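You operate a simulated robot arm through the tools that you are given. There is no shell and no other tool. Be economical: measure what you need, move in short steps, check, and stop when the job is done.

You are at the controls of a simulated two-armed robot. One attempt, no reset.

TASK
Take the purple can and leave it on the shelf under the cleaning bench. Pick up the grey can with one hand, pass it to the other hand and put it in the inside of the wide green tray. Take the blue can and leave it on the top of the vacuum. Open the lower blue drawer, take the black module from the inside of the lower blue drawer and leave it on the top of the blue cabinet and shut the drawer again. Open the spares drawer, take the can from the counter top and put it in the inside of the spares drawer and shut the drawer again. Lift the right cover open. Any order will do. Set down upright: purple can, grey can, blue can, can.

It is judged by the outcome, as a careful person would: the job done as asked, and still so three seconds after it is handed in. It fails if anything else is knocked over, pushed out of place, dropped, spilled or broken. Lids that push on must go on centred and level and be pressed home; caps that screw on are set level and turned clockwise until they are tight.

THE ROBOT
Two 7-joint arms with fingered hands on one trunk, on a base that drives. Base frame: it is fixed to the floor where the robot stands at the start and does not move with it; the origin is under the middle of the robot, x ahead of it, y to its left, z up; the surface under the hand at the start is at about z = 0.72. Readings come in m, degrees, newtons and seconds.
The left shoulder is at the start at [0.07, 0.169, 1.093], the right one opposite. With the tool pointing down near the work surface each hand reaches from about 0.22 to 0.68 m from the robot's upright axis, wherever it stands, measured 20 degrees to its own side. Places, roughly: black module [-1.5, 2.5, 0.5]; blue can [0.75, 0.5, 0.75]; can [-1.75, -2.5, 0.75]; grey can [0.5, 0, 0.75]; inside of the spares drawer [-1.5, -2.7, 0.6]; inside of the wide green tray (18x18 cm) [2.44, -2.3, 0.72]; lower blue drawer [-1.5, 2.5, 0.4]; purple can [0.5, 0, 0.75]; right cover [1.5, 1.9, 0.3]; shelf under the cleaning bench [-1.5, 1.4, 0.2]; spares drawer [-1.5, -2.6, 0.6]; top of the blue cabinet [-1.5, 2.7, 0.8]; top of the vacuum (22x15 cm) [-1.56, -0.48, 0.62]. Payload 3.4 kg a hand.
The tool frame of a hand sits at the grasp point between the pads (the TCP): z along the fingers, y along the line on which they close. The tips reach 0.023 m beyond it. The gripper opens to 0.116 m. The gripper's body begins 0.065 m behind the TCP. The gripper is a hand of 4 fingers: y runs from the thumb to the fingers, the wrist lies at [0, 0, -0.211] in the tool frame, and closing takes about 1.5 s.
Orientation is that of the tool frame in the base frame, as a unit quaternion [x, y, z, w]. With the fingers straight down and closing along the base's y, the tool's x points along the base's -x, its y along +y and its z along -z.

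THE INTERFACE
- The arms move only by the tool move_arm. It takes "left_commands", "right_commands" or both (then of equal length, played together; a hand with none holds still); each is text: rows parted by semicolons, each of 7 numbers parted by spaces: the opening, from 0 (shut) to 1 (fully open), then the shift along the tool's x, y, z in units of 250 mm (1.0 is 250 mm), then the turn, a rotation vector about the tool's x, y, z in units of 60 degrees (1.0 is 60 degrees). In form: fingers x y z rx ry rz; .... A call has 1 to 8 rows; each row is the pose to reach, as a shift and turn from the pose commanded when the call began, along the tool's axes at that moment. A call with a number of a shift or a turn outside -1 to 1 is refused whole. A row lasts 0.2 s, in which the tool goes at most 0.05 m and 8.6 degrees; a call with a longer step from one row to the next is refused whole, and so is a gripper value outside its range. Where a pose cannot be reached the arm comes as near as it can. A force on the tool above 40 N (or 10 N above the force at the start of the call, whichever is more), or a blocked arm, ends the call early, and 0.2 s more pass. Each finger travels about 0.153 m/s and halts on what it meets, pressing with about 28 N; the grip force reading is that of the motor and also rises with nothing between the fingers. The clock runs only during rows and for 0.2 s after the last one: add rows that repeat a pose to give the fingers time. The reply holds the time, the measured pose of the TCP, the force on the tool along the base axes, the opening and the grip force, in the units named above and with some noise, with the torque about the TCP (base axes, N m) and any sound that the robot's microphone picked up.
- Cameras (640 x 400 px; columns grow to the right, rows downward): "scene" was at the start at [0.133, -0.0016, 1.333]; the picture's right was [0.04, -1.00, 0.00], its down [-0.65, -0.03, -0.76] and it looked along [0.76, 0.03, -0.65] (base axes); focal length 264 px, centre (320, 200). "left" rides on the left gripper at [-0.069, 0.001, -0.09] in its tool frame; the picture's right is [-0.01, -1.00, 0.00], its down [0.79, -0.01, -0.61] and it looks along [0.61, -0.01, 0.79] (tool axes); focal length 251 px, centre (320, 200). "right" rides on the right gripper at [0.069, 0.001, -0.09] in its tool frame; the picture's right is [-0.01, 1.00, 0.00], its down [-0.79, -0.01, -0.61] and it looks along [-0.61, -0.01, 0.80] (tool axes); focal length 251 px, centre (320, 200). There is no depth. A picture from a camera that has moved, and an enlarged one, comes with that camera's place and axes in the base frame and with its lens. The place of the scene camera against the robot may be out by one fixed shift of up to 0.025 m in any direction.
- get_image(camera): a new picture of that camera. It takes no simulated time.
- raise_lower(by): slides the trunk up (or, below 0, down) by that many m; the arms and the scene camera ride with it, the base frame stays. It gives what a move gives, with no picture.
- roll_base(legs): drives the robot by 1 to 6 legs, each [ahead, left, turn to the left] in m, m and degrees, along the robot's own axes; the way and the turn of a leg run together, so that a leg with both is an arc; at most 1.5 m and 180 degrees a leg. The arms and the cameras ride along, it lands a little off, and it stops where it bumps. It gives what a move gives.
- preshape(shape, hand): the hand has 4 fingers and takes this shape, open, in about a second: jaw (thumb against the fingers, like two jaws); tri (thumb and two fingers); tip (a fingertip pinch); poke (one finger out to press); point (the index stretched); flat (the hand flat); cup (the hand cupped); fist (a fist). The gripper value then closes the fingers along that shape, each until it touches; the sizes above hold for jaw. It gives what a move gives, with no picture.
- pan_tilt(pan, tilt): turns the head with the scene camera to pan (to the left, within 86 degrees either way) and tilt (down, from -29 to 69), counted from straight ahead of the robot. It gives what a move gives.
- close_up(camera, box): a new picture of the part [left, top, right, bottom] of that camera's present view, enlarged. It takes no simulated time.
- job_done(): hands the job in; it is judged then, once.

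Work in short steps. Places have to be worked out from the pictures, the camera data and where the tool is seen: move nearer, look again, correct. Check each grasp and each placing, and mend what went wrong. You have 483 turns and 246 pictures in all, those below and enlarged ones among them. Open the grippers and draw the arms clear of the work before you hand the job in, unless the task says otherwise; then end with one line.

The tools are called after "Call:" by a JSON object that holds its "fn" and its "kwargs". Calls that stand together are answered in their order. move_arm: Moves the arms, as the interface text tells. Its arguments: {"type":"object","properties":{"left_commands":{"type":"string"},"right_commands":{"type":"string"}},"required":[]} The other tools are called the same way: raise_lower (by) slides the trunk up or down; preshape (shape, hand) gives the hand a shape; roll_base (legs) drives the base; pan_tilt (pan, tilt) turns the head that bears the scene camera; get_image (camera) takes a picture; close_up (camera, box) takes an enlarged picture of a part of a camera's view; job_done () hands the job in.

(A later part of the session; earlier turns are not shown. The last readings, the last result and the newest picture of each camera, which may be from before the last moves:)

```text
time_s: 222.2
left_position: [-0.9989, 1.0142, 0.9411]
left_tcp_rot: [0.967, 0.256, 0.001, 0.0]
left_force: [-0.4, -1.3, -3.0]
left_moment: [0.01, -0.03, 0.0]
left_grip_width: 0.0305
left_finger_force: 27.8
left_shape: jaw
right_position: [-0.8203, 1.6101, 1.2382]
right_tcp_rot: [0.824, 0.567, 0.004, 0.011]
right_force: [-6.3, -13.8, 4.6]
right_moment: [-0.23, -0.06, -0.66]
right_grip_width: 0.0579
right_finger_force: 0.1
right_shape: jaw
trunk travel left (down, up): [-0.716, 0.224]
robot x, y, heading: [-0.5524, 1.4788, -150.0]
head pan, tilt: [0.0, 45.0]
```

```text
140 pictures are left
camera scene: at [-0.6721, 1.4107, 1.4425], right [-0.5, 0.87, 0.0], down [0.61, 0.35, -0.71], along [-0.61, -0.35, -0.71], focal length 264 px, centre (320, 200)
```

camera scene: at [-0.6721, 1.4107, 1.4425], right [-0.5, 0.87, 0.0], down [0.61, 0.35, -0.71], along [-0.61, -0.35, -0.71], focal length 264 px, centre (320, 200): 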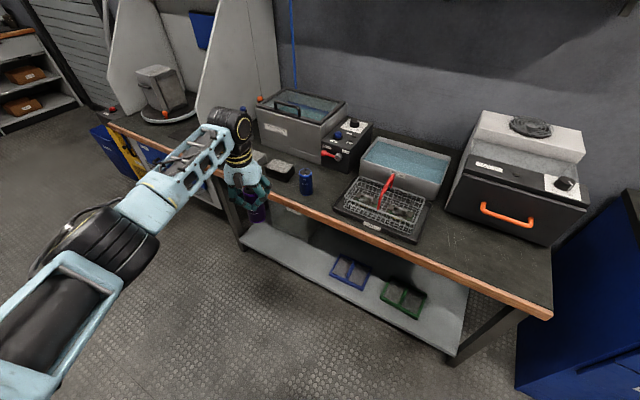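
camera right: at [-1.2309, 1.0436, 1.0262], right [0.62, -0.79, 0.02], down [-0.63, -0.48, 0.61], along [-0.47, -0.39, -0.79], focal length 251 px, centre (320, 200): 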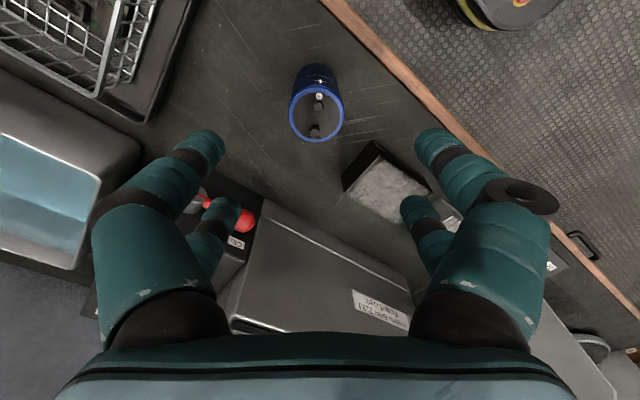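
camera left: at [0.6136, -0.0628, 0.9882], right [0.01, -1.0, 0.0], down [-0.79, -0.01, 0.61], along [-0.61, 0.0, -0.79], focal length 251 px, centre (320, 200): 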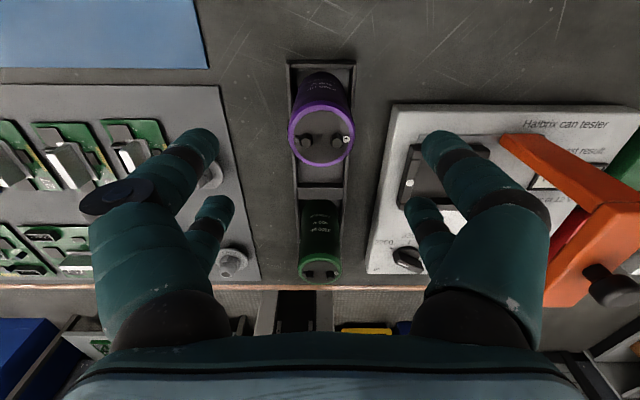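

The right hand touches the robot's own body slightly; I ease it off. Then I lower the trunk with purple held in front of the bench.

Call:
{"fn": "move_arm", "kwargs": {"right_commands": "0.5 -0.1 -0.06 0 0 0 0;0.5 -0.16 -0.12 0 0 0 0"}}

Call:
{"fn": "raise_lower", "kwargs": {"by": -0.35}}

Call:
{"fn": "get_image", "kwargs": {"camera": "scene"}}

```text
time_s: 222.8
left_position: [-0.9993, 1.0138, 0.94]
left_tcp_rot: [0.966, 0.258, 0.001, 0.0]
left_force: [-0.3, -0.4, -2.7]
left_moment: [0.01, -0.04, -0.01]
left_grip_width: 0.0304
left_finger_force: 27.7
left_shape: jaw
right_position: [-0.8639, 1.5845, 1.2368]
right_tcp_rot: [0.823, 0.567, 0.004, 0.01]
right_force: [0.0, 0.3, 0.1]
right_moment: [-0.01, 0.0, 0.01]
right_grip_width: 0.0583
right_finger_force: 0.0
right_shape: jaw
trunk travel left (down, up): [-0.716, 0.224]
robot x, y, heading: [-0.5511, 1.484, -150.2]
head pan, tilt: [0.0, 45.0]
```

```text
time_s: 226.2
left_position: [-0.9976, 1.0146, 0.5902]
left_tcp_rot: [0.966, 0.258, 0.0, 0.0]
left_force: [-0.3, 0.9, -3.5]
left_moment: [0.02, -0.03, 0.0]
left_grip_width: 0.0303
left_finger_force: 27.5
left_shape: jaw
right_position: [-0.8624, 1.5845, 0.8862]
right_tcp_rot: [0.823, 0.568, 0.004, 0.008]
right_force: [0.2, -0.6, 0.1]
right_moment: [0.03, 0.04, 0.03]
right_grip_width: 0.0583
right_finger_force: 0.1
right_shape: jaw
trunk travel left (down, up): [-0.366, 0.574]
robot x, y, heading: [-0.5551, 1.479, -150.0]
head pan, tilt: [0.0, 45.0]
```

```text
139 pictures are left
camera scene: at [-0.6695, 1.4103, 1.0928], right [-0.5, 0.87, 0.0], down [0.61, 0.35, -0.71], along [-0.61, -0.35, -0.71], focal length 264 px, centre (320, 200)
```

scene: 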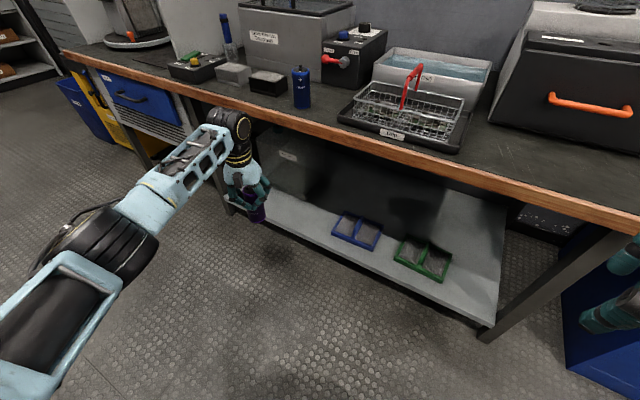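

Continue down 24 cm and look at the shelf.

Call:
{"fn": "raise_lower", "kwargs": {"by": -0.24}}

Call:
{"fn": "pan_tilt", "kwargs": {"pan": 5, "tilt": 38}}

Call:
{"fn": "get_image", "kwargs": {"camera": "scene"}}

Call:
{"fn": "get_image", "kwargs": {"camera": "left"}}

```text
time_s: 228.7
left_position: [-0.9975, 1.0161, 0.3506]
left_tcp_rot: [0.966, 0.257, 0.0, 0.0]
left_force: [-0.6, -0.5, -2.4]
left_moment: [-0.01, -0.02, 0.0]
left_grip_width: 0.0303
left_finger_force: 27.4
left_shape: jaw
right_position: [-0.8627, 1.5853, 0.6468]
right_tcp_rot: [0.824, 0.567, 0.003, 0.009]
right_force: [-0.5, -0.6, -0.2]
right_moment: [-0.04, 0.02, -0.01]
right_grip_width: 0.058
right_finger_force: 0.0
right_shape: jaw
trunk travel left (down, up): [-0.126, 0.814]
robot x, y, heading: [-0.5528, 1.4833, -149.8]
head pan, tilt: [0.0, 45.0]
```

```text
time_s: 229.4
left_position: [-0.9971, 1.0148, 0.3505]
left_tcp_rot: [0.966, 0.259, 0.0, 0.0]
left_force: [0.8, 0.1, -2.5]
left_moment: [0.02, -0.03, -0.01]
left_grip_width: 0.0304
left_finger_force: 28.0
left_shape: jaw
right_position: [-0.861, 1.5839, 0.6453]
right_tcp_rot: [0.824, 0.567, 0.004, 0.01]
right_force: [-0.8, 0.3, -1.1]
right_moment: [0.01, 0.04, -0.02]
right_grip_width: 0.0583
right_finger_force: 0.0
right_shape: jaw
trunk travel left (down, up): [-0.126, 0.814]
robot x, y, heading: [-0.5539, 1.4788, -149.4]
head pan, tilt: [5.0, 38.0]
```

```text
138 pictures are left
camera scene: at [-0.6698, 1.4015, 0.8629], right [-0.57, 0.82, 0.0], down [0.51, 0.35, -0.79], along [-0.65, -0.45, -0.62], focal length 264 px, centre (320, 200)
```

scene: 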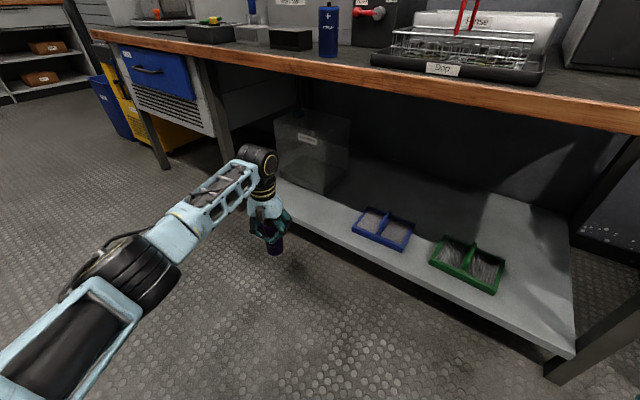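

```text
137 pictures are left
camera left: at [-1.0552, 0.9797, 0.4399], right [-0.51, 0.86, 0.0], down [0.69, 0.4, 0.61], along [0.52, 0.31, -0.79], focal length 251 px, centre (320, 200)
```

left: 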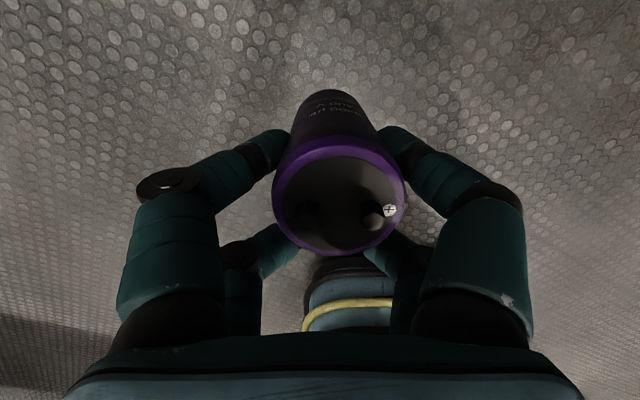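

The spot is clear in front of the box. Before driving in, I raise the right hand above bench height.

Call:
{"fn": "move_arm", "kwargs": {"right_commands": "0.5 0 0 -0.18 0 0 0;0.5 0 0 -0.36 0 0 0;0.5 0 0 -0.54 0 0 0;0.5 0 0 -0.72 0 0 0;0.5 0 0 -0.9 0 0 0"}}

```text
time_s: 230.6
left_position: [-0.9989, 1.0151, 0.3514]
left_tcp_rot: [0.966, 0.258, 0.001, 0.0]
left_force: [0.2, 0.2, -1.7]
left_moment: [0.01, -0.03, 0.0]
left_grip_width: 0.0302
left_finger_force: 28.2
left_shape: jaw
right_position: [-0.8716, 1.5688, 0.7938]
right_tcp_rot: [0.823, 0.568, 0.003, 0.01]
right_force: [0.4, 0.1, -0.3]
right_moment: [-0.01, 0.03, 0.01]
right_grip_width: 0.0581
right_finger_force: 0.1
right_shape: jaw
right hand out of reach, approached as far as the arm can: row 4, 5
trunk travel left (down, up): [-0.126, 0.814]
robot x, y, heading: [-0.5521, 1.4787, -149.7]
head pan, tilt: [5.0, 38.0]
```

I lower the left hand 5 cm with the arm rather than the trunk, so the right stays above the bench.

Call:
{"fn": "move_arm", "kwargs": {"left_commands": "0 0 0 0.1 0 0 0;0 0 0 0.2 0 0 0", "right_commands": "0.2 0 0 0 0 0 0;0 0 0 0 0 0 0"}}

Call:
{"fn": "roll_base", "kwargs": {"legs": [[0.14, -0.05, 0]]}}

Call:
{"fn": "get_image", "kwargs": {"camera": "scene"}}

Call:
{"fn": "get_image", "kwargs": {"camera": "left"}}

```text
time_s: 231.2
left_position: [-0.9963, 1.0162, 0.3018]
left_tcp_rot: [0.966, 0.257, 0.0, 0.0]
left_force: [0.7, 0.2, -2.4]
left_moment: [0.03, -0.06, 0.0]
left_grip_width: 0.0304
left_finger_force: 28.3
left_shape: jaw
right_position: [-0.872, 1.5687, 0.7936]
right_tcp_rot: [0.824, 0.567, 0.003, 0.01]
right_force: [0.3, 0.1, 0.8]
right_moment: [0.0, 0.01, 0.0]
right_grip_width: 0.0001
right_finger_force: 25.5
right_shape: jaw
trunk travel left (down, up): [-0.126, 0.814]
robot x, y, heading: [-0.5522, 1.4809, -150.1]
head pan, tilt: [5.0, 38.0]
```

```text
time_s: 232.6
left_position: [-1.1426, 0.9872, 0.3015]
left_tcp_rot: [0.966, 0.259, 0.0, 0.0]
left_force: [-0.1, -0.4, -2.8]
left_moment: [0.02, -0.04, 0.04]
left_grip_width: 0.0303
left_finger_force: 27.8
left_shape: jaw
right_position: [-1.0184, 1.5405, 0.7926]
right_tcp_rot: [0.824, 0.567, 0.003, 0.009]
right_force: [-0.2, -1.1, 0.3]
right_moment: [-0.02, 0.04, 0.01]
right_grip_width: 0.0
right_finger_force: 27.7
right_shape: jaw
trunk travel left (down, up): [-0.126, 0.814]
robot x, y, heading: [-0.6994, 1.4545, -149.9]
head pan, tilt: [5.0, 38.0]
```

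```text
136 pictures are left
camera scene: at [-0.816, 1.3745, 0.8629], right [-0.58, 0.82, 0.0], down [0.5, 0.35, -0.79], along [-0.64, -0.45, -0.62], focal length 264 px, centre (320, 200)
```

scene: 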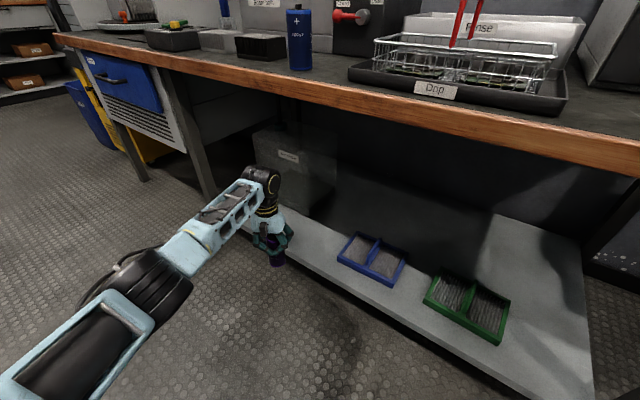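

```text
135 pictures are left
camera left: at [-1.2005, 0.9527, 0.3908], right [-0.51, 0.86, 0.0], down [0.68, 0.4, 0.61], along [0.52, 0.31, -0.79], focal length 251 px, centre (320, 200)
```

left: 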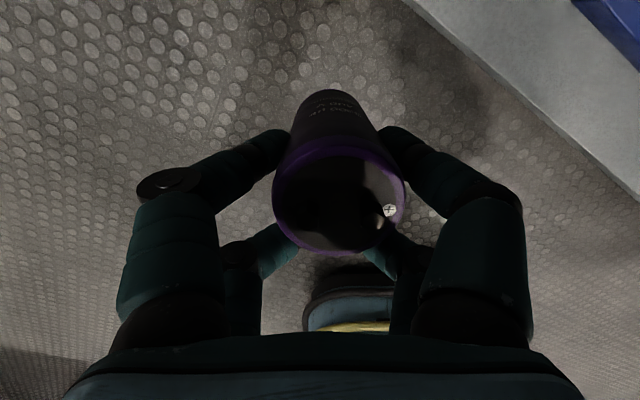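

Shelf front edge reads x≈-1.232. I raise 2 cm for clearance over the shelf edge and drive in a further 14.5 cm.

Call:
{"fn": "raise_lower", "kwargs": {"by": 0.025}}

Call:
{"fn": "roll_base", "kwargs": {"legs": [[0.07, -0.03, 0]]}}

Call:
{"fn": "get_image", "kwargs": {"camera": "left"}}

Call:
{"fn": "get_image", "kwargs": {"camera": "scene"}}

```text
time_s: 233.3
left_position: [-1.1433, 0.9872, 0.3256]
left_tcp_rot: [0.966, 0.259, 0.001, -0.001]
left_force: [0.0, 0.1, -2.3]
left_moment: [0.01, -0.03, 0.0]
left_grip_width: 0.0306
left_finger_force: 28.0
left_shape: jaw
right_position: [-1.0179, 1.5415, 0.8181]
right_tcp_rot: [0.823, 0.568, 0.004, 0.01]
right_force: [-0.3, -0.6, 0.7]
right_moment: [-0.01, 0.0, 0.0]
right_grip_width: 0.0
right_finger_force: 28.1
right_shape: jaw
trunk travel left (down, up): [-0.151, 0.789]
robot x, y, heading: [-0.7001, 1.4566, -150.0]
head pan, tilt: [5.0, 38.0]
```

```text
time_s: 234.3
left_position: [-1.2185, 0.9794, 0.3264]
left_tcp_rot: [0.966, 0.259, 0.002, 0.0]
left_force: [-0.3, -0.1, -2.8]
left_moment: [-0.01, -0.04, 0.03]
left_grip_width: 0.0305
left_finger_force: 28.1
left_shape: jaw
right_position: [-1.0933, 1.5317, 0.8176]
right_tcp_rot: [0.823, 0.569, 0.003, 0.01]
right_force: [0.3, 0.2, -0.4]
right_moment: [0.01, 0.02, 0.02]
right_grip_width: 0.0
right_finger_force: 28.7
right_shape: jaw
trunk travel left (down, up): [-0.151, 0.789]
robot x, y, heading: [-0.7786, 1.4458, -149.8]
head pan, tilt: [5.0, 38.0]
```

```text
134 pictures are left
camera left: at [-1.2756, 0.9441, 0.4157], right [-0.51, 0.86, 0.0], down [0.68, 0.4, 0.61], along [0.52, 0.31, -0.79], focal length 251 px, centre (320, 200)
```

left: 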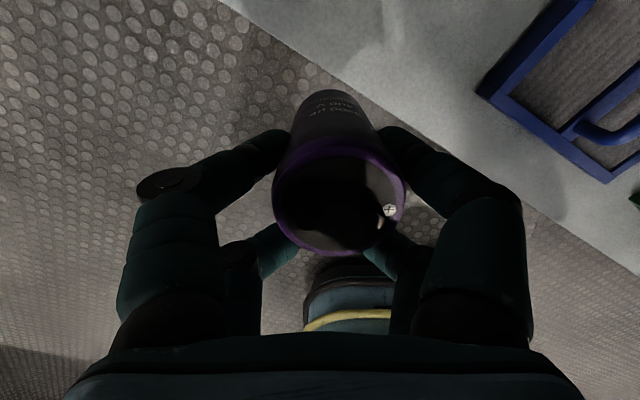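

```text
133 pictures are left
camera scene: at [-0.8913, 1.366, 0.8879], right [-0.58, 0.82, 0.0], down [0.5, 0.35, -0.79], along [-0.64, -0.45, -0.62], focal length 264 px, centre (320, 200)
```

scene: 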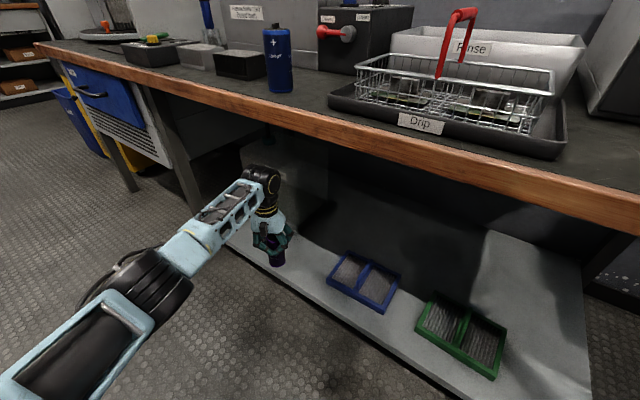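

Edge at x≈-1.24. I go in 8 cm more.

Call:
{"fn": "roll_base", "kwargs": {"legs": [[0.069, -0.04, 0]]}}

Call:
{"fn": "get_image", "kwargs": {"camera": "left"}}

Call:
{"fn": "get_image", "kwargs": {"camera": "scene"}}

```text
time_s: 235.4
left_position: [-1.2975, 0.9786, 0.3268]
left_tcp_rot: [0.966, 0.259, 0.001, 0.0]
left_force: [0.4, 0.4, -2.9]
left_moment: [-0.02, -0.05, -0.01]
left_grip_width: 0.0304
left_finger_force: 27.5
left_shape: jaw
right_position: [-1.1733, 1.5327, 0.8177]
right_tcp_rot: [0.823, 0.568, 0.003, 0.011]
right_force: [-0.7, 0.5, -0.3]
right_moment: [0.01, 0.0, -0.01]
right_grip_width: 0.0
right_finger_force: 27.8
right_shape: jaw
trunk travel left (down, up): [-0.151, 0.789]
robot x, y, heading: [-0.8568, 1.4447, -149.9]
head pan, tilt: [5.0, 38.0]
```

```text
132 pictures are left
camera left: at [-1.3558, 0.9437, 0.4156], right [-0.51, 0.86, 0.0], down [0.68, 0.4, 0.61], along [0.52, 0.31, -0.79], focal length 251 px, centre (320, 200)
```

left: 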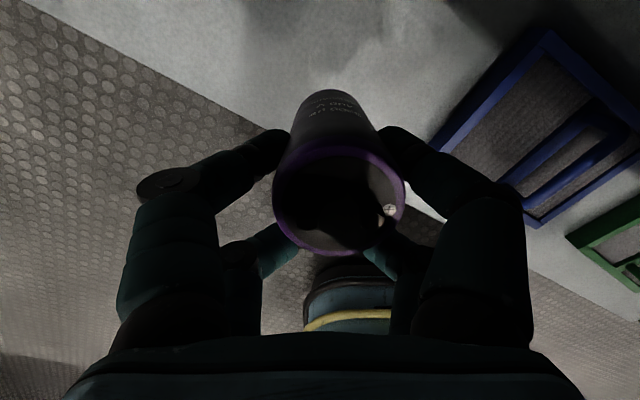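

```text
131 pictures are left
camera scene: at [-0.9715, 1.3656, 0.8879], right [-0.58, 0.82, 0.0], down [0.5, 0.35, -0.79], along [-0.64, -0.45, -0.62], focal length 264 px, centre (320, 200)
```

scene: 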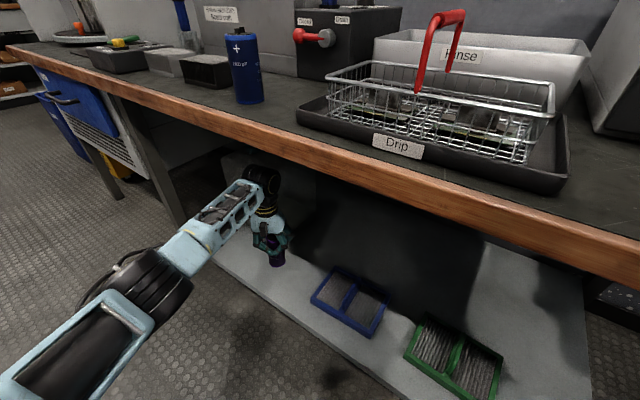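

Well placed. 2.5 cm deeper, then I lower the can with the left arm in small steps.

Call:
{"fn": "roll_base", "kwargs": {"legs": [[0.0217, -0.0125, 0]]}}

Call:
{"fn": "move_arm", "kwargs": {"left_commands": "0 0 0 0.06 0 0 0;0 0 0 0.12 0 0 0;0 0 0 0.16 0 0 0"}}

```text
time_s: 236.2
left_position: [-1.3237, 0.9782, 0.3273]
left_tcp_rot: [0.966, 0.259, 0.001, 0.0]
left_force: [0.0, -0.1, -2.7]
left_moment: [0.04, -0.02, -0.01]
left_grip_width: 0.0303
left_finger_force: 28.1
left_shape: jaw
right_position: [-1.1988, 1.5306, 0.8181]
right_tcp_rot: [0.823, 0.568, 0.003, 0.011]
right_force: [0.6, 0.0, -0.8]
right_moment: [0.02, 0.0, 0.02]
right_grip_width: 0.0001
right_finger_force: 28.2
right_shape: jaw
trunk travel left (down, up): [-0.151, 0.789]
robot x, y, heading: [-0.8777, 1.4466, -149.8]
head pan, tilt: [5.0, 38.0]
```

```text
time_s: 237.0
left_position: [-1.3222, 0.979, 0.2872]
left_tcp_rot: [0.966, 0.258, 0.001, -0.001]
left_force: [0.1, -0.2, -2.2]
left_moment: [0.02, -0.05, 0.04]
left_grip_width: 0.0305
left_finger_force: 28.0
left_shape: jaw
right_position: [-1.1966, 1.5324, 0.8183]
right_tcp_rot: [0.823, 0.568, 0.002, 0.01]
right_force: [0.0, -0.4, -0.6]
right_moment: [-0.01, -0.02, -0.01]
right_grip_width: 0.0
right_finger_force: 28.2
right_shape: jaw
trunk travel left (down, up): [-0.151, 0.789]
robot x, y, heading: [-0.8818, 1.4461, -149.7]
head pan, tilt: [5.0, 38.0]
```

Call:
{"fn": "move_arm", "kwargs": {"left_commands": "0 0 0 0.03 0 0 0;0 0 0 0.06 0 0 0;0 0 0 0.09 0 0 0;0 0 0 0.12 0 0 0;0 0 0 0.15 0 0 0;0 0 0 0.18 0 0 0"}}

```text
time_s: 238.4
left_position: [-1.3214, 0.9794, 0.2419]
left_tcp_rot: [0.966, 0.259, 0.001, 0.0]
left_force: [-0.8, -0.3, -2.9]
left_moment: [0.0, -0.02, -0.01]
left_grip_width: 0.0302
left_finger_force: 27.9
left_shape: jaw
left hand out of reach, approached as far as the arm can: row 6
right_position: [-1.1974, 1.5313, 0.8186]
right_tcp_rot: [0.823, 0.567, 0.003, 0.01]
right_force: [0.3, -0.3, 0.4]
right_moment: [-0.03, 0.06, 0.05]
right_grip_width: 0.0
right_finger_force: 27.7
right_shape: jaw
trunk travel left (down, up): [-0.151, 0.789]
robot x, y, heading: [-0.8791, 1.4459, -150.1]
head pan, tilt: [5.0, 38.0]
```

No contact yet at base z≈0.16; the arm is at its limit so I continue with the trunk.

Call:
{"fn": "raise_lower", "kwargs": {"by": -0.012}}

Call:
{"fn": "get_image", "kwargs": {"camera": "left"}}

```text
time_s: 239.0
left_position: [-1.3216, 0.9794, 0.2356]
left_tcp_rot: [0.966, 0.257, -0.004, 0.001]
left_force: [11.7, 6.0, 35.6]
left_moment: [0.17, 0.14, -0.07]
left_grip_width: 0.0311
left_finger_force: 27.7
left_shape: jaw
right_position: [-1.1947, 1.5342, 0.8083]
right_tcp_rot: [0.822, 0.569, 0.0, 0.011]
right_force: [-0.7, 0.0, -0.1]
right_moment: [0.01, 0.02, 0.01]
right_grip_width: 0.0
right_finger_force: 28.1
right_shape: jaw
trunk travel left (down, up): [-0.139, 0.801]
robot x, y, heading: [-0.8808, 1.4442, -149.6]
head pan, tilt: [5.0, 38.0]
```

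```text
130 pictures are left
camera left: at [-1.3779, 0.9447, 0.3268], right [-0.51, 0.86, 0.0], down [0.69, 0.41, 0.6], along [0.52, 0.3, -0.8], focal length 251 px, centre (320, 200)
```

left: 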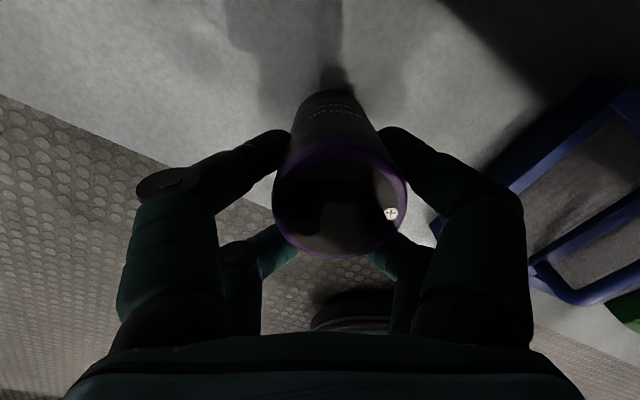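

Contact with the shelf. I relieve it 6 mm and open the fingers.

Call:
{"fn": "raise_lower", "kwargs": {"by": 0.006}}

Call:
{"fn": "move_arm", "kwargs": {"left_commands": "0.3 0 0 0 0 0 0;0.4 0 0 0 0 0 0;0.55 0 0 0 0 0 0;0.7 0 0 0 0 0 0;0.75 0 0 0 0 0 0"}}

Call:
{"fn": "get_image", "kwargs": {"camera": "left"}}

```text
time_s: 239.5
left_position: [-1.3205, 0.98, 0.237]
left_tcp_rot: [0.966, 0.258, -0.001, 0.0]
left_force: [1.6, 1.0, 12.3]
left_moment: [-0.01, 0.27, -0.03]
left_grip_width: 0.0309
left_finger_force: 27.9
left_shape: jaw
right_position: [-1.1965, 1.5319, 0.8111]
right_tcp_rot: [0.823, 0.568, 0.002, 0.01]
right_force: [0.2, -0.2, 0.4]
right_moment: [0.01, 0.03, 0.04]
right_grip_width: 0.0
right_finger_force: 27.5
right_shape: jaw
trunk travel left (down, up): [-0.145, 0.795]
robot x, y, heading: [-0.8789, 1.4454, -149.9]
head pan, tilt: [5.0, 38.0]
```

```text
time_s: 240.7
left_position: [-1.3206, 0.9789, 0.2372]
left_tcp_rot: [0.966, 0.259, 0.001, -0.001]
left_force: [0.0, 0.0, -0.7]
left_moment: [-0.01, 0.0, 0.01]
left_grip_width: 0.0868
left_finger_force: 0.0
left_shape: jaw
right_position: [-1.1978, 1.5324, 0.812]
right_tcp_rot: [0.823, 0.568, 0.003, 0.01]
right_force: [-0.5, -0.1, 0.0]
right_moment: [0.0, 0.01, 0.0]
right_grip_width: 0.0
right_finger_force: 28.2
right_shape: jaw
trunk travel left (down, up): [-0.145, 0.795]
robot x, y, heading: [-0.8783, 1.4469, -150.0]
head pan, tilt: [5.0, 38.0]
```

```text
129 pictures are left
camera left: at [-1.3783, 0.944, 0.3262], right [-0.51, 0.86, 0.0], down [0.68, 0.4, 0.61], along [0.52, 0.31, -0.79], focal length 251 px, centre (320, 200)
```

left: 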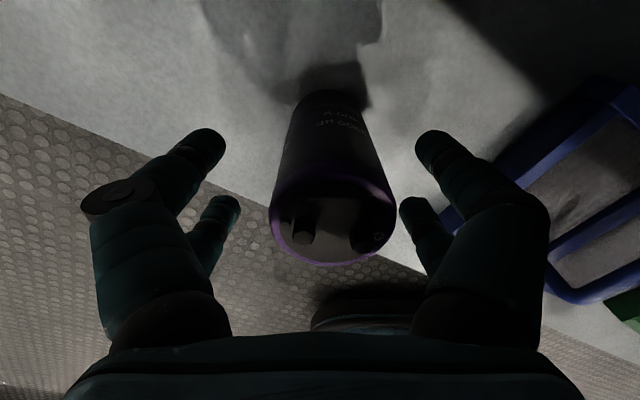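

Purple stands upright on the shelf. I raise 9 cm, then drive straight back out.

Call:
{"fn": "raise_lower", "kwargs": {"by": 0.095}}

Call:
{"fn": "roll_base", "kwargs": {"legs": [[-0.26, 0.15, 0]]}}

Call:
{"fn": "get_image", "kwargs": {"camera": "scene"}}

```text
time_s: 242.0
left_position: [-1.3203, 0.9792, 0.3333]
left_tcp_rot: [0.966, 0.259, 0.0, -0.001]
left_force: [-0.9, 0.2, -0.5]
left_moment: [-0.01, 0.0, 0.02]
left_grip_width: 0.0866
left_finger_force: 0.1
left_shape: jaw
right_position: [-1.1984, 1.5313, 0.9072]
right_tcp_rot: [0.823, 0.568, 0.002, 0.011]
right_force: [0.2, 0.2, 0.3]
right_moment: [0.02, -0.03, -0.01]
right_grip_width: 0.0
right_finger_force: 28.2
right_shape: jaw
trunk travel left (down, up): [-0.24, 0.7]
robot x, y, heading: [-0.881, 1.4414, -150.0]
head pan, tilt: [5.0, 38.0]
```

```text
time_s: 244.1
left_position: [-1.0205, 0.9766, 0.3327]
left_tcp_rot: [0.966, 0.259, -0.001, 0.0]
left_force: [0.2, -1.1, -0.3]
left_moment: [0.02, 0.0, -0.02]
left_grip_width: 0.0867
left_finger_force: 0.0
left_shape: jaw
right_position: [-0.8958, 1.5288, 0.9073]
right_tcp_rot: [0.823, 0.568, 0.002, 0.009]
right_force: [0.0, 0.7, 0.7]
right_moment: [-0.01, 0.02, -0.01]
right_grip_width: 0.0
right_finger_force: 28.1
right_shape: jaw
trunk travel left (down, up): [-0.24, 0.7]
robot x, y, heading: [-0.58, 1.4444, -149.7]
head pan, tilt: [5.0, 38.0]
```

```text
128 pictures are left
camera scene: at [-0.6938, 1.3633, 0.9771], right [-0.58, 0.82, 0.0], down [0.5, 0.35, -0.79], along [-0.64, -0.45, -0.62], focal length 264 px, centre (320, 200)
```

scene: 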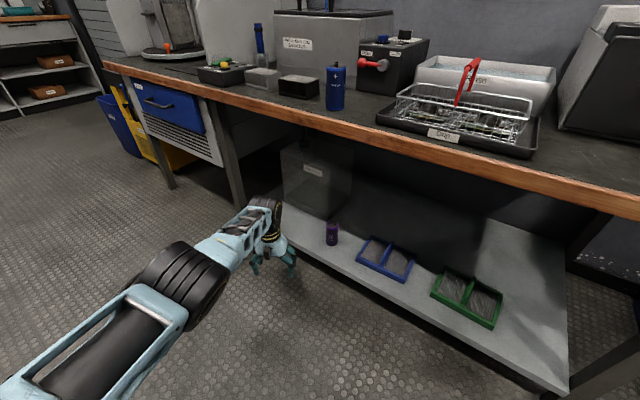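

Purple is on the shelf. Now I raise the trunk to bench height and go for the blue can with the left hand.

Call:
{"fn": "raise_lower", "kwargs": {"by": 0.6}}

Call:
{"fn": "roll_base", "kwargs": {"legs": [[0.2, -0.15, 0]]}}

Call:
{"fn": "get_image", "kwargs": {"camera": "left"}}

```text
refused: 0.6 is not a number from -0.4 to 0.4
```

```text
time_s: 245.9
left_position: [-1.2672, 1.0033, 0.3312]
left_tcp_rot: [0.966, 0.259, -0.001, 0.0]
left_force: [-0.1, 0.5, -0.5]
left_moment: [0.03, -0.02, -0.06]
left_grip_width: 0.0869
left_finger_force: 0.0
left_shape: jaw
right_position: [-1.1457, 1.5562, 0.9064]
right_tcp_rot: [0.823, 0.568, 0.002, 0.01]
right_force: [0.4, -0.6, 0.3]
right_moment: [-0.02, 0.0, 0.01]
right_grip_width: 0.0002
right_finger_force: 27.8
right_shape: jaw
trunk travel left (down, up): [-0.24, 0.7]
robot x, y, heading: [-0.8286, 1.4666, -149.9]
head pan, tilt: [5.0, 38.0]
```

```text
127 pictures are left
camera left: at [-1.3258, 0.9683, 0.4209], right [-0.51, 0.86, 0.0], down [0.68, 0.4, 0.61], along [0.52, 0.31, -0.79], focal length 251 px, centre (320, 200)
```

left: 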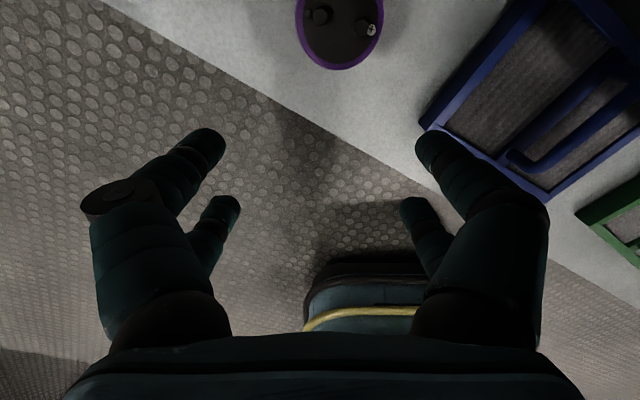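

The raise was refused (limit 0.4) and the base moved in low, without touching anything. I drive back out, then raise in two steps.

Call:
{"fn": "roll_base", "kwargs": {"legs": [[-0.25, 0.17, 0]]}}

Call:
{"fn": "raise_lower", "kwargs": {"by": 0.3}}

Call:
{"fn": "raise_lower", "kwargs": {"by": 0.3}}

```text
time_s: 247.9
left_position: [-0.9681, 0.9829, 0.3329]
left_tcp_rot: [0.966, 0.259, 0.0, 0.001]
left_force: [-0.4, 0.6, -0.2]
left_moment: [-0.03, -0.01, -0.02]
left_grip_width: 0.0866
left_finger_force: 0.1
left_shape: jaw
right_position: [-0.8444, 1.5344, 0.9076]
right_tcp_rot: [0.823, 0.568, 0.003, 0.009]
right_force: [-0.1, 1.0, -0.1]
right_moment: [0.0, 0.01, 0.03]
right_grip_width: 0.0
right_finger_force: 28.1
right_shape: jaw
trunk travel left (down, up): [-0.24, 0.7]
robot x, y, heading: [-0.5296, 1.4474, -149.8]
head pan, tilt: [5.0, 38.0]
```

```text
time_s: 250.9
left_position: [-0.968, 0.9834, 0.6319]
left_tcp_rot: [0.966, 0.259, 0.0, 0.0]
left_force: [-0.8, 0.9, -0.1]
left_moment: [0.01, -0.02, -0.05]
left_grip_width: 0.0867
left_finger_force: 0.1
left_shape: jaw
right_position: [-0.8457, 1.5355, 1.2063]
right_tcp_rot: [0.823, 0.568, 0.003, 0.01]
right_force: [-0.7, 0.4, 0.3]
right_moment: [0.03, 0.03, -0.01]
right_grip_width: 0.0
right_finger_force: 27.9
right_shape: jaw
trunk travel left (down, up): [-0.54, 0.4]
robot x, y, heading: [-0.5275, 1.4512, -150.0]
head pan, tilt: [5.0, 38.0]
```

```text
time_s: 253.9
left_position: [-0.967, 0.9824, 0.9309]
left_tcp_rot: [0.966, 0.258, 0.0, -0.001]
left_force: [-0.4, 0.8, -0.6]
left_moment: [-0.01, -0.01, -0.01]
left_grip_width: 0.0867
left_finger_force: 0.0
left_shape: jaw
right_position: [-0.8447, 1.5347, 1.5065]
right_tcp_rot: [0.823, 0.568, 0.003, 0.01]
right_force: [-0.5, 1.1, 0.3]
right_moment: [0.0, 0.01, 0.0]
right_grip_width: 0.0
right_finger_force: 27.9
right_shape: jaw
trunk travel left (down, up): [-0.84, 0.1]
robot x, y, heading: [-0.5311, 1.4495, -150.0]
head pan, tilt: [5.0, 38.0]
```

Now at bench height. I drive in toward the blue can.

Call:
{"fn": "roll_base", "kwargs": {"legs": [[0.24, -0.16, 0]]}}

Call:
{"fn": "get_image", "kwargs": {"camera": "left"}}

```text
time_s: 255.9
left_position: [-1.2536, 1.0011, 0.9329]
left_tcp_rot: [0.967, 0.256, -0.001, 0.0]
left_force: [0.2, 0.6, 0.1]
left_moment: [-0.02, 0.0, -0.02]
left_grip_width: 0.0866
left_finger_force: 0.0
left_shape: jaw
right_position: [-1.1269, 1.5551, 1.5082]
right_tcp_rot: [0.824, 0.566, 0.001, 0.01]
right_force: [-0.2, 0.5, -0.2]
right_moment: [0.02, -0.05, -0.02]
right_grip_width: 0.0
right_finger_force: 27.6
right_shape: jaw
trunk travel left (down, up): [-0.84, 0.1]
robot x, y, heading: [-0.8118, 1.4659, -150.1]
head pan, tilt: [5.0, 38.0]
```

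```text
126 pictures are left
camera left: at [-1.3104, 0.9664, 1.0221], right [-0.51, 0.86, 0.0], down [0.69, 0.4, 0.61], along [0.52, 0.31, -0.8], focal length 251 px, centre (320, 200)
```

left: 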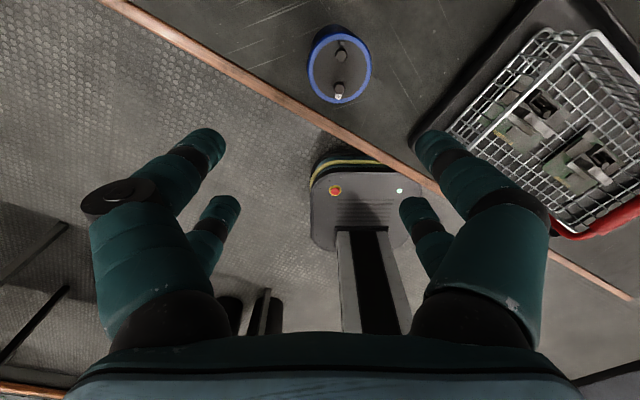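

Blue at (-1.289, 0.998). Final base correction, then lower partway.

Call:
{"fn": "roll_base", "kwargs": {"legs": [[0.032, -0.015, 0]]}}

Call:
{"fn": "raise_lower", "kwargs": {"by": -0.05}}

Call:
{"fn": "get_image", "kwargs": {"camera": "left"}}

```text
time_s: 256.8
left_position: [-1.2852, 0.9997, 0.9356]
left_tcp_rot: [0.966, 0.257, -0.003, -0.001]
left_force: [0.2, 0.2, -0.2]
left_moment: [-0.02, 0.01, -0.02]
left_grip_width: 0.0867
left_finger_force: 0.0
left_shape: jaw
right_position: [-1.1555, 1.5519, 1.5089]
right_tcp_rot: [0.824, 0.566, -0.001, 0.009]
right_force: [0.3, -0.5, 1.1]
right_moment: [-0.02, 0.07, 0.0]
right_grip_width: 0.0002
right_finger_force: 28.0
right_shape: jaw
trunk travel left (down, up): [-0.84, 0.1]
robot x, y, heading: [-0.849, 1.4657, -150.3]
head pan, tilt: [5.0, 38.0]
```

```text
time_s: 257.7
left_position: [-1.2898, 0.9981, 0.881]
left_tcp_rot: [0.967, 0.257, 0.001, 0.0]
left_force: [-0.7, -0.7, 0.9]
left_moment: [-0.03, 0.0, 0.0]
left_grip_width: 0.0866
left_finger_force: 0.1
left_shape: jaw
right_position: [-1.1653, 1.5505, 1.4585]
right_tcp_rot: [0.824, 0.566, 0.004, 0.011]
right_force: [-0.8, 0.5, 0.7]
right_moment: [0.01, -0.01, 0.06]
right_grip_width: 0.0
right_finger_force: 28.1
right_shape: jaw
trunk travel left (down, up): [-0.79, 0.15]
robot x, y, heading: [-0.8466, 1.462, -150.0]
head pan, tilt: [5.0, 38.0]
```

```text
125 pictures are left
camera left: at [-1.348, 0.9633, 0.9705], right [-0.5, 0.86, 0.0], down [0.69, 0.4, 0.61], along [0.52, 0.31, -0.79], focal length 251 px, centre (320, 200)
```

left: 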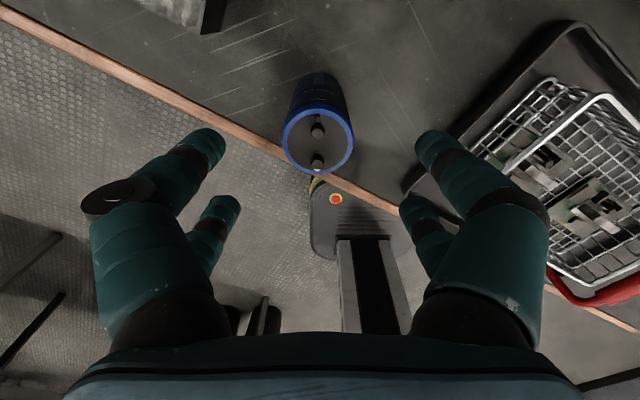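

Aligned. I lower 8 cm, close and lift.

Call:
{"fn": "raise_lower", "kwargs": {"by": -0.08}}

Call:
{"fn": "move_arm", "kwargs": {"left_commands": "0.5 0 0 0 0 0 0;0.2 0 0 0 0 0 0;0 0 0 0 0 0 0;0 0 0 0 0 0 0;0 0 0 0 0 0 0;0 0 0 0 0 0 0"}}

Call:
{"fn": "raise_lower", "kwargs": {"by": 0.12}}

Call:
{"fn": "get_image", "kwargs": {"camera": "left"}}

```text
time_s: 258.9
left_position: [-1.2895, 0.9988, 0.8018]
left_tcp_rot: [0.966, 0.258, 0.001, 0.0]
left_force: [0.7, -0.3, -0.5]
left_moment: [0.03, -0.01, -0.01]
left_grip_width: 0.0869
left_finger_force: 0.1
left_shape: jaw
right_position: [-1.1643, 1.5503, 1.3779]
right_tcp_rot: [0.824, 0.566, 0.002, 0.011]
right_force: [-0.1, 0.1, -0.1]
right_moment: [-0.01, -0.04, 0.04]
right_grip_width: 0.0001
right_finger_force: 28.1
right_shape: jaw
trunk travel left (down, up): [-0.71, 0.23]
robot x, y, heading: [-0.8459, 1.4577, -150.0]
head pan, tilt: [5.0, 38.0]
```

```text
time_s: 260.3
left_position: [-1.2899, 0.9979, 0.8025]
left_tcp_rot: [0.966, 0.257, 0.0, 0.0]
left_force: [0.2, 0.0, 0.6]
left_moment: [0.01, -0.02, 0.0]
left_grip_width: 0.0262
left_finger_force: 28.0
left_shape: jaw
right_position: [-1.1647, 1.5505, 1.3774]
right_tcp_rot: [0.824, 0.566, 0.003, 0.009]
right_force: [0.5, 0.6, 0.3]
right_moment: [0.04, 0.0, 0.01]
right_grip_width: 0.0002
right_finger_force: 27.6
right_shape: jaw
trunk travel left (down, up): [-0.71, 0.23]
robot x, y, heading: [-0.8495, 1.464, -150.3]
head pan, tilt: [5.0, 38.0]
```

```text
time_s: 261.8
left_position: [-1.2891, 0.9982, 0.9214]
left_tcp_rot: [0.966, 0.258, 0.0, 0.0]
left_force: [-0.4, -0.2, -2.7]
left_moment: [0.02, 0.0, 0.0]
left_grip_width: 0.0261
left_finger_force: 28.7
left_shape: jaw
right_position: [-1.1656, 1.551, 1.4975]
right_tcp_rot: [0.824, 0.566, 0.004, 0.01]
right_force: [0.3, 0.6, 0.1]
right_moment: [0.02, 0.02, 0.01]
right_grip_width: 0.0
right_finger_force: 28.0
right_shape: jaw
trunk travel left (down, up): [-0.83, 0.11]
robot x, y, heading: [-0.8481, 1.4614, -150.0]
head pan, tilt: [5.0, 38.0]
```

```text
124 pictures are left
camera left: at [-1.3473, 0.9631, 1.0107], right [-0.51, 0.86, 0.0], down [0.69, 0.4, 0.61], along [0.52, 0.31, -0.79], focal length 251 px, centre (320, 200)
```

left: 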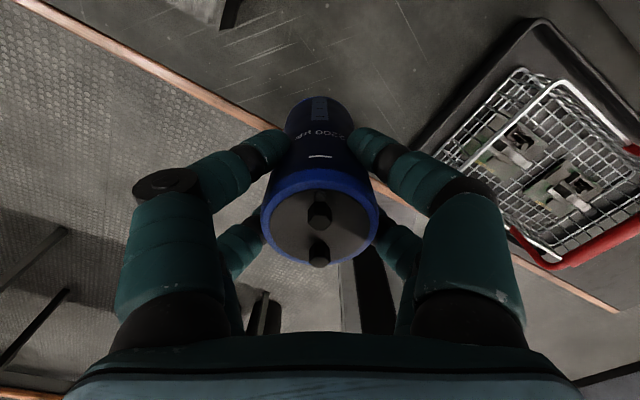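

Blue is in the left hand. I back out, turn to heading 160° and drive along the aisle to the vacuum.

Call:
{"fn": "roll_base", "kwargs": {"legs": [[-0.303, 0.175, 0], [0, 0, -50], [-0.335, 0.92, 0], [-0.335, 0.92, 0]]}}

Call:
{"fn": "pan_tilt", "kwargs": {"pan": 20, "tilt": 42}}

Call:
{"fn": "get_image", "kwargs": {"camera": "scene"}}

```text
time_s: 275.7
left_position: [-1.127, -0.4783, 0.9217]
left_tcp_rot: [0.986, -0.169, -0.001, 0.0]
left_force: [-0.8, 1.0, -2.5]
left_moment: [-0.03, -0.03, 0.01]
left_grip_width: 0.0258
left_finger_force: 28.1
left_shape: jaw
right_position: [-0.6267, -0.2117, 1.4968]
right_tcp_rot: [0.985, 0.171, -0.001, 0.011]
right_force: [-0.1, -0.6, 0.1]
right_moment: [-0.01, 0.01, 0.04]
right_grip_width: 0.0001
right_finger_force: 28.6
right_shape: jaw
trunk travel left (down, up): [-0.83, 0.11]
robot x, y, heading: [-0.4824, -0.5149, 160.6]
head pan, tilt: [5.0, 38.0]
```

```text
time_s: 276.5
left_position: [-1.127, -0.478, 0.9216]
left_tcp_rot: [0.986, -0.17, 0.0, 0.0]
left_force: [0.1, 0.3, -2.0]
left_moment: [-0.02, 0.03, -0.01]
left_grip_width: 0.0259
left_finger_force: 27.9
left_shape: jaw
right_position: [-0.6268, -0.2133, 1.497]
right_tcp_rot: [0.985, 0.171, -0.003, 0.01]
right_force: [0.4, 0.1, -0.9]
right_moment: [0.04, -0.01, 0.03]
right_grip_width: 0.0
right_finger_force: 28.1
right_shape: jaw
trunk travel left (down, up): [-0.83, 0.11]
robot x, y, heading: [-0.4827, -0.5096, 160.4]
head pan, tilt: [20.0, 42.0]
```

```text
123 pictures are left
camera scene: at [-0.6198, -0.5001, 1.5611], right [-0.01, 1.0, 0.0], down [0.67, 0.01, -0.74], along [-0.74, -0.01, -0.67], focal length 264 px, centre (320, 200)
```

scene: 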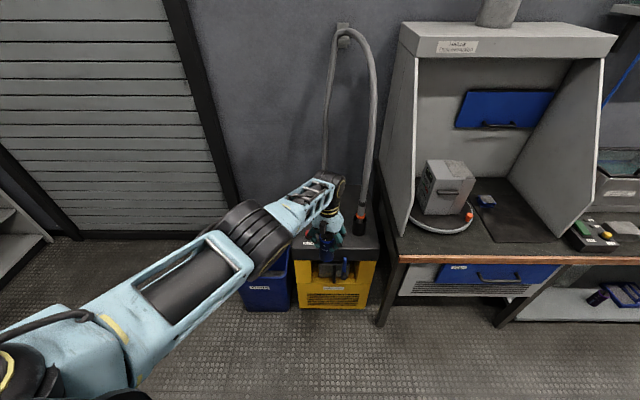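

I check the purple can on the shelf in this view, then continue.

Call:
{"fn": "close_up", "kwargs": {"camera": "scene", "box": [540, 260, 640, 330]}}

```text
5.71 times, centred on (590, 295) of scene
camera zoom: at [-0.6198, -0.5001, 1.5611], right [-0.01, 1.0, 0.0], down [0.67, 0.01, -0.74], along [-0.74, -0.01, -0.67], focal length 1510 px, centre (-1223, -343)
```

zoom: 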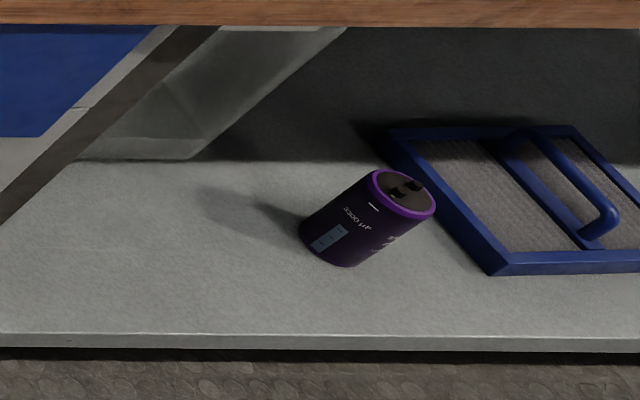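

It is upright (wide-angle stretch). Now toward the vacuum: most of the way, then look down with the left camera.

Call:
{"fn": "roll_base", "kwargs": {"legs": [[0.33, 0.12, 0]]}}

Call:
{"fn": "get_image", "kwargs": {"camera": "left"}}

Call:
{"fn": "get_image", "kwargs": {"camera": "scene"}}

```text
time_s: 278.7
left_position: [-1.4761, -0.4846, 0.9222]
left_tcp_rot: [0.986, -0.169, 0.0, 0.0]
left_force: [-0.3, -0.2, -2.9]
left_moment: [-0.03, 0.02, -0.01]
left_grip_width: 0.026
left_finger_force: 28.3
left_shape: jaw
right_position: [-0.9752, -0.2175, 1.4968]
right_tcp_rot: [0.985, 0.172, -0.003, 0.011]
right_force: [-0.1, 0.0, -0.1]
right_moment: [0.01, 0.0, -0.02]
right_grip_width: 0.0
right_finger_force: 28.4
right_shape: jaw
trunk travel left (down, up): [-0.83, 0.11]
robot x, y, heading: [-0.8342, -0.5159, 160.7]
head pan, tilt: [20.0, 42.0]
```

```text
121 pictures are left
camera left: at [-1.5393, -0.4622, 1.0122], right [0.32, 0.95, 0.0], down [0.75, -0.26, 0.61], along [0.57, -0.2, -0.8], focal length 251 px, centre (320, 200)
```

left: 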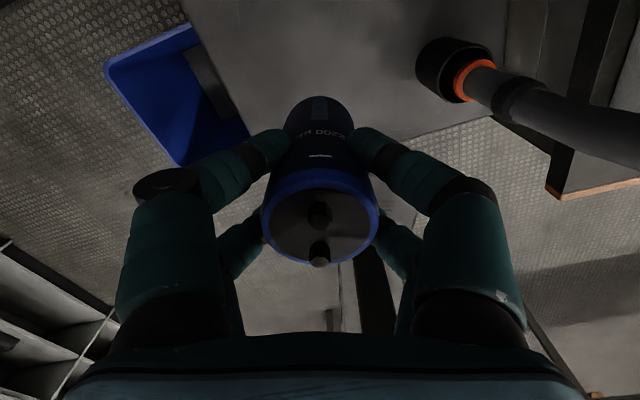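

```text
120 pictures are left
camera scene: at [-0.967, -0.5051, 1.5613], right [-0.01, 1.0, 0.0], down [0.67, 0.01, -0.74], along [-0.74, -0.01, -0.67], focal length 264 px, centre (320, 200)
```

scene: 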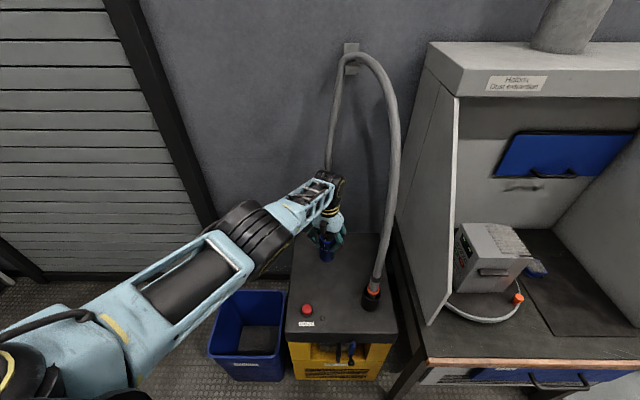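

Vacuum top spans x -1.34…-1.75, y -0.62…-0.30. I move the can over (-1.55, -0.48) and lower.

Call:
{"fn": "roll_base", "kwargs": {"legs": [[0.071, 0.02, 0]]}}

Call:
{"fn": "raise_lower", "kwargs": {"by": -0.17}}

Call:
{"fn": "get_image", "kwargs": {"camera": "left"}}

Call:
{"fn": "get_image", "kwargs": {"camera": "scene"}}

```text
time_s: 279.8
left_position: [-1.5447, -0.4791, 0.9261]
left_tcp_rot: [0.986, -0.169, -0.003, 0.0]
left_force: [0.1, -0.2, -2.5]
left_moment: [-0.02, 0.02, 0.01]
left_grip_width: 0.0258
left_finger_force: 27.5
left_shape: jaw
right_position: [-1.0413, -0.2139, 1.4977]
right_tcp_rot: [0.985, 0.171, -0.005, 0.01]
right_force: [0.3, -0.3, 0.2]
right_moment: [0.01, 0.05, 0.0]
right_grip_width: 0.0002
right_finger_force: 28.4
right_shape: jaw
trunk travel left (down, up): [-0.83, 0.11]
robot x, y, heading: [-0.9078, -0.5099, 160.5]
head pan, tilt: [20.0, 42.0]
```

```text
time_s: 281.7
left_position: [-1.5491, -0.4795, 0.7514]
left_tcp_rot: [0.986, -0.168, 0.001, 0.0]
left_force: [0.6, 0.8, -2.3]
left_moment: [-0.02, -0.03, -0.01]
left_grip_width: 0.0261
left_finger_force: 27.9
left_shape: jaw
right_position: [-1.0508, -0.2141, 1.3264]
right_tcp_rot: [0.985, 0.172, -0.002, 0.01]
right_force: [0.0, -0.6, -0.2]
right_moment: [0.0, 0.0, -0.02]
right_grip_width: 0.0
right_finger_force: 27.4
right_shape: jaw
trunk travel left (down, up): [-0.66, 0.28]
robot x, y, heading: [-0.9102, -0.5158, 160.5]
head pan, tilt: [20.0, 42.0]
```

```text
119 pictures are left
camera left: at [-1.6137, -0.4574, 0.8408], right [0.32, 0.95, 0.0], down [0.75, -0.26, 0.61], along [0.57, -0.2, -0.79], focal length 251 px, centre (320, 200)
```

left: 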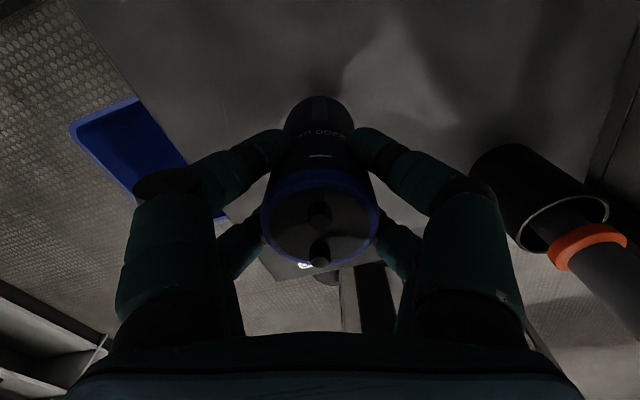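

```text
118 pictures are left
camera scene: at [-1.0425, -0.5004, 1.3911], right [-0.01, 1.0, 0.0], down [0.67, 0.01, -0.74], along [-0.74, -0.01, -0.67], focal length 264 px, centre (320, 200)
```

scene: 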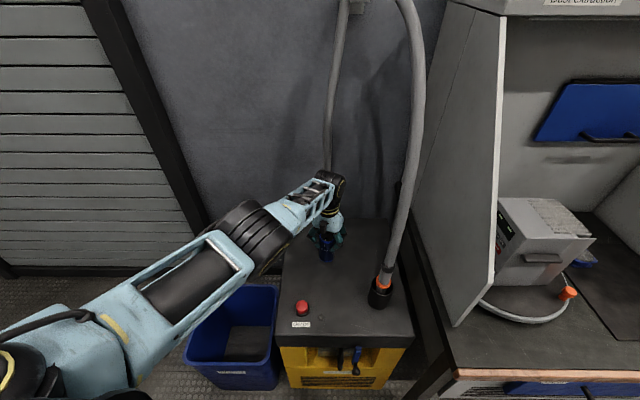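

Base is about 5 cm above. I lower 3.5 cm, then in small steps.

Call:
{"fn": "raise_lower", "kwargs": {"by": -0.035}}

Call:
{"fn": "raise_lower", "kwargs": {"by": -0.008}}

Call:
{"fn": "raise_lower", "kwargs": {"by": -0.005}}

```text
time_s: 282.5
left_position: [-1.5506, -0.4794, 0.7161]
left_tcp_rot: [0.986, -0.169, 0.0, 0.0]
left_force: [0.1, -1.0, -1.8]
left_moment: [-0.02, -0.01, 0.02]
left_grip_width: 0.0257
left_finger_force: 28.0
left_shape: jaw
right_position: [-1.0494, -0.2132, 1.2918]
right_tcp_rot: [0.985, 0.171, -0.003, 0.011]
right_force: [-0.3, 0.6, 0.4]
right_moment: [0.01, 0.03, -0.01]
right_grip_width: 0.0
right_finger_force: 28.1
right_shape: jaw
trunk travel left (down, up): [-0.625, 0.315]
robot x, y, heading: [-0.9095, -0.5115, 160.5]
head pan, tilt: [20.0, 42.0]
```

```text
time_s: 283.1
left_position: [-1.5498, -0.4789, 0.7083]
left_tcp_rot: [0.986, -0.168, 0.0, 0.0]
left_force: [-0.2, -0.3, -2.6]
left_moment: [-0.01, 0.01, 0.01]
left_grip_width: 0.026
left_finger_force: 27.5
left_shape: jaw
right_position: [-1.0508, -0.2119, 1.2841]
right_tcp_rot: [0.985, 0.172, -0.003, 0.011]
right_force: [-0.8, -1.3, 1.1]
right_moment: [-0.03, 0.0, 0.0]
right_grip_width: 0.0
right_finger_force: 28.3
right_shape: jaw
trunk travel left (down, up): [-0.617, 0.323]
robot x, y, heading: [-0.9106, -0.5093, 160.5]
head pan, tilt: [20.0, 42.0]
```

```text
time_s: 283.6
left_position: [-1.55, -0.478, 0.7031]
left_tcp_rot: [0.986, -0.167, 0.0, -0.001]
left_force: [0.1, -0.1, -2.6]
left_moment: [-0.02, -0.01, 0.01]
left_grip_width: 0.026
left_finger_force: 28.2
left_shape: jaw
right_position: [-1.0498, -0.2135, 1.2782]
right_tcp_rot: [0.985, 0.172, -0.003, 0.01]
right_force: [0.0, 0.8, 0.3]
right_moment: [0.0, 0.03, 0.0]
right_grip_width: 0.0002
right_finger_force: 28.4
right_shape: jaw
trunk travel left (down, up): [-0.612, 0.328]
robot x, y, heading: [-0.9096, -0.5104, 160.5]
head pan, tilt: [20.0, 42.0]
```

Call:
{"fn": "raise_lower", "kwargs": {"by": -0.005}}

Call:
{"fn": "raise_lower", "kwargs": {"by": -0.005}}

```text
time_s: 284.1
left_position: [-1.5498, -0.4796, 0.701]
left_tcp_rot: [0.986, -0.169, -0.002, 0.0]
left_force: [-0.4, -0.9, 12.7]
left_moment: [-0.04, -0.01, 0.02]
left_grip_width: 0.026
left_finger_force: 27.9
left_shape: jaw
right_position: [-1.0483, -0.2146, 1.2747]
right_tcp_rot: [0.985, 0.172, -0.002, 0.01]
right_force: [-0.5, 0.1, 0.4]
right_moment: [-0.04, 0.02, -0.03]
right_grip_width: 0.0001
right_finger_force: 27.9
right_shape: jaw
trunk travel left (down, up): [-0.607, 0.333]
robot x, y, heading: [-0.9099, -0.5107, 160.7]
head pan, tilt: [20.0, 42.0]
```

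```text
time_s: 284.8
left_position: [-1.5514, -0.4785, 0.7006]
left_tcp_rot: [0.986, -0.168, -0.007, -0.001]
left_force: [4.5, -1.8, 21.2]
left_moment: [-0.09, -0.18, 0.01]
left_grip_width: 0.0266
left_finger_force: 28.2
left_shape: jaw
right_position: [-1.0464, -0.2146, 1.2704]
right_tcp_rot: [0.985, 0.173, -0.005, 0.009]
right_force: [-0.5, 0.8, 1.0]
right_moment: [-0.02, -0.03, 0.0]
right_grip_width: 0.0
right_finger_force: 27.8
right_shape: jaw
trunk travel left (down, up): [-0.603, 0.337]
robot x, y, heading: [-0.911, -0.509, 160.8]
head pan, tilt: [20.0, 42.0]
stopped: the force on the tool passed its limit at 41 N (the readings are from after the stop); the commanded pose is now the measured one
```

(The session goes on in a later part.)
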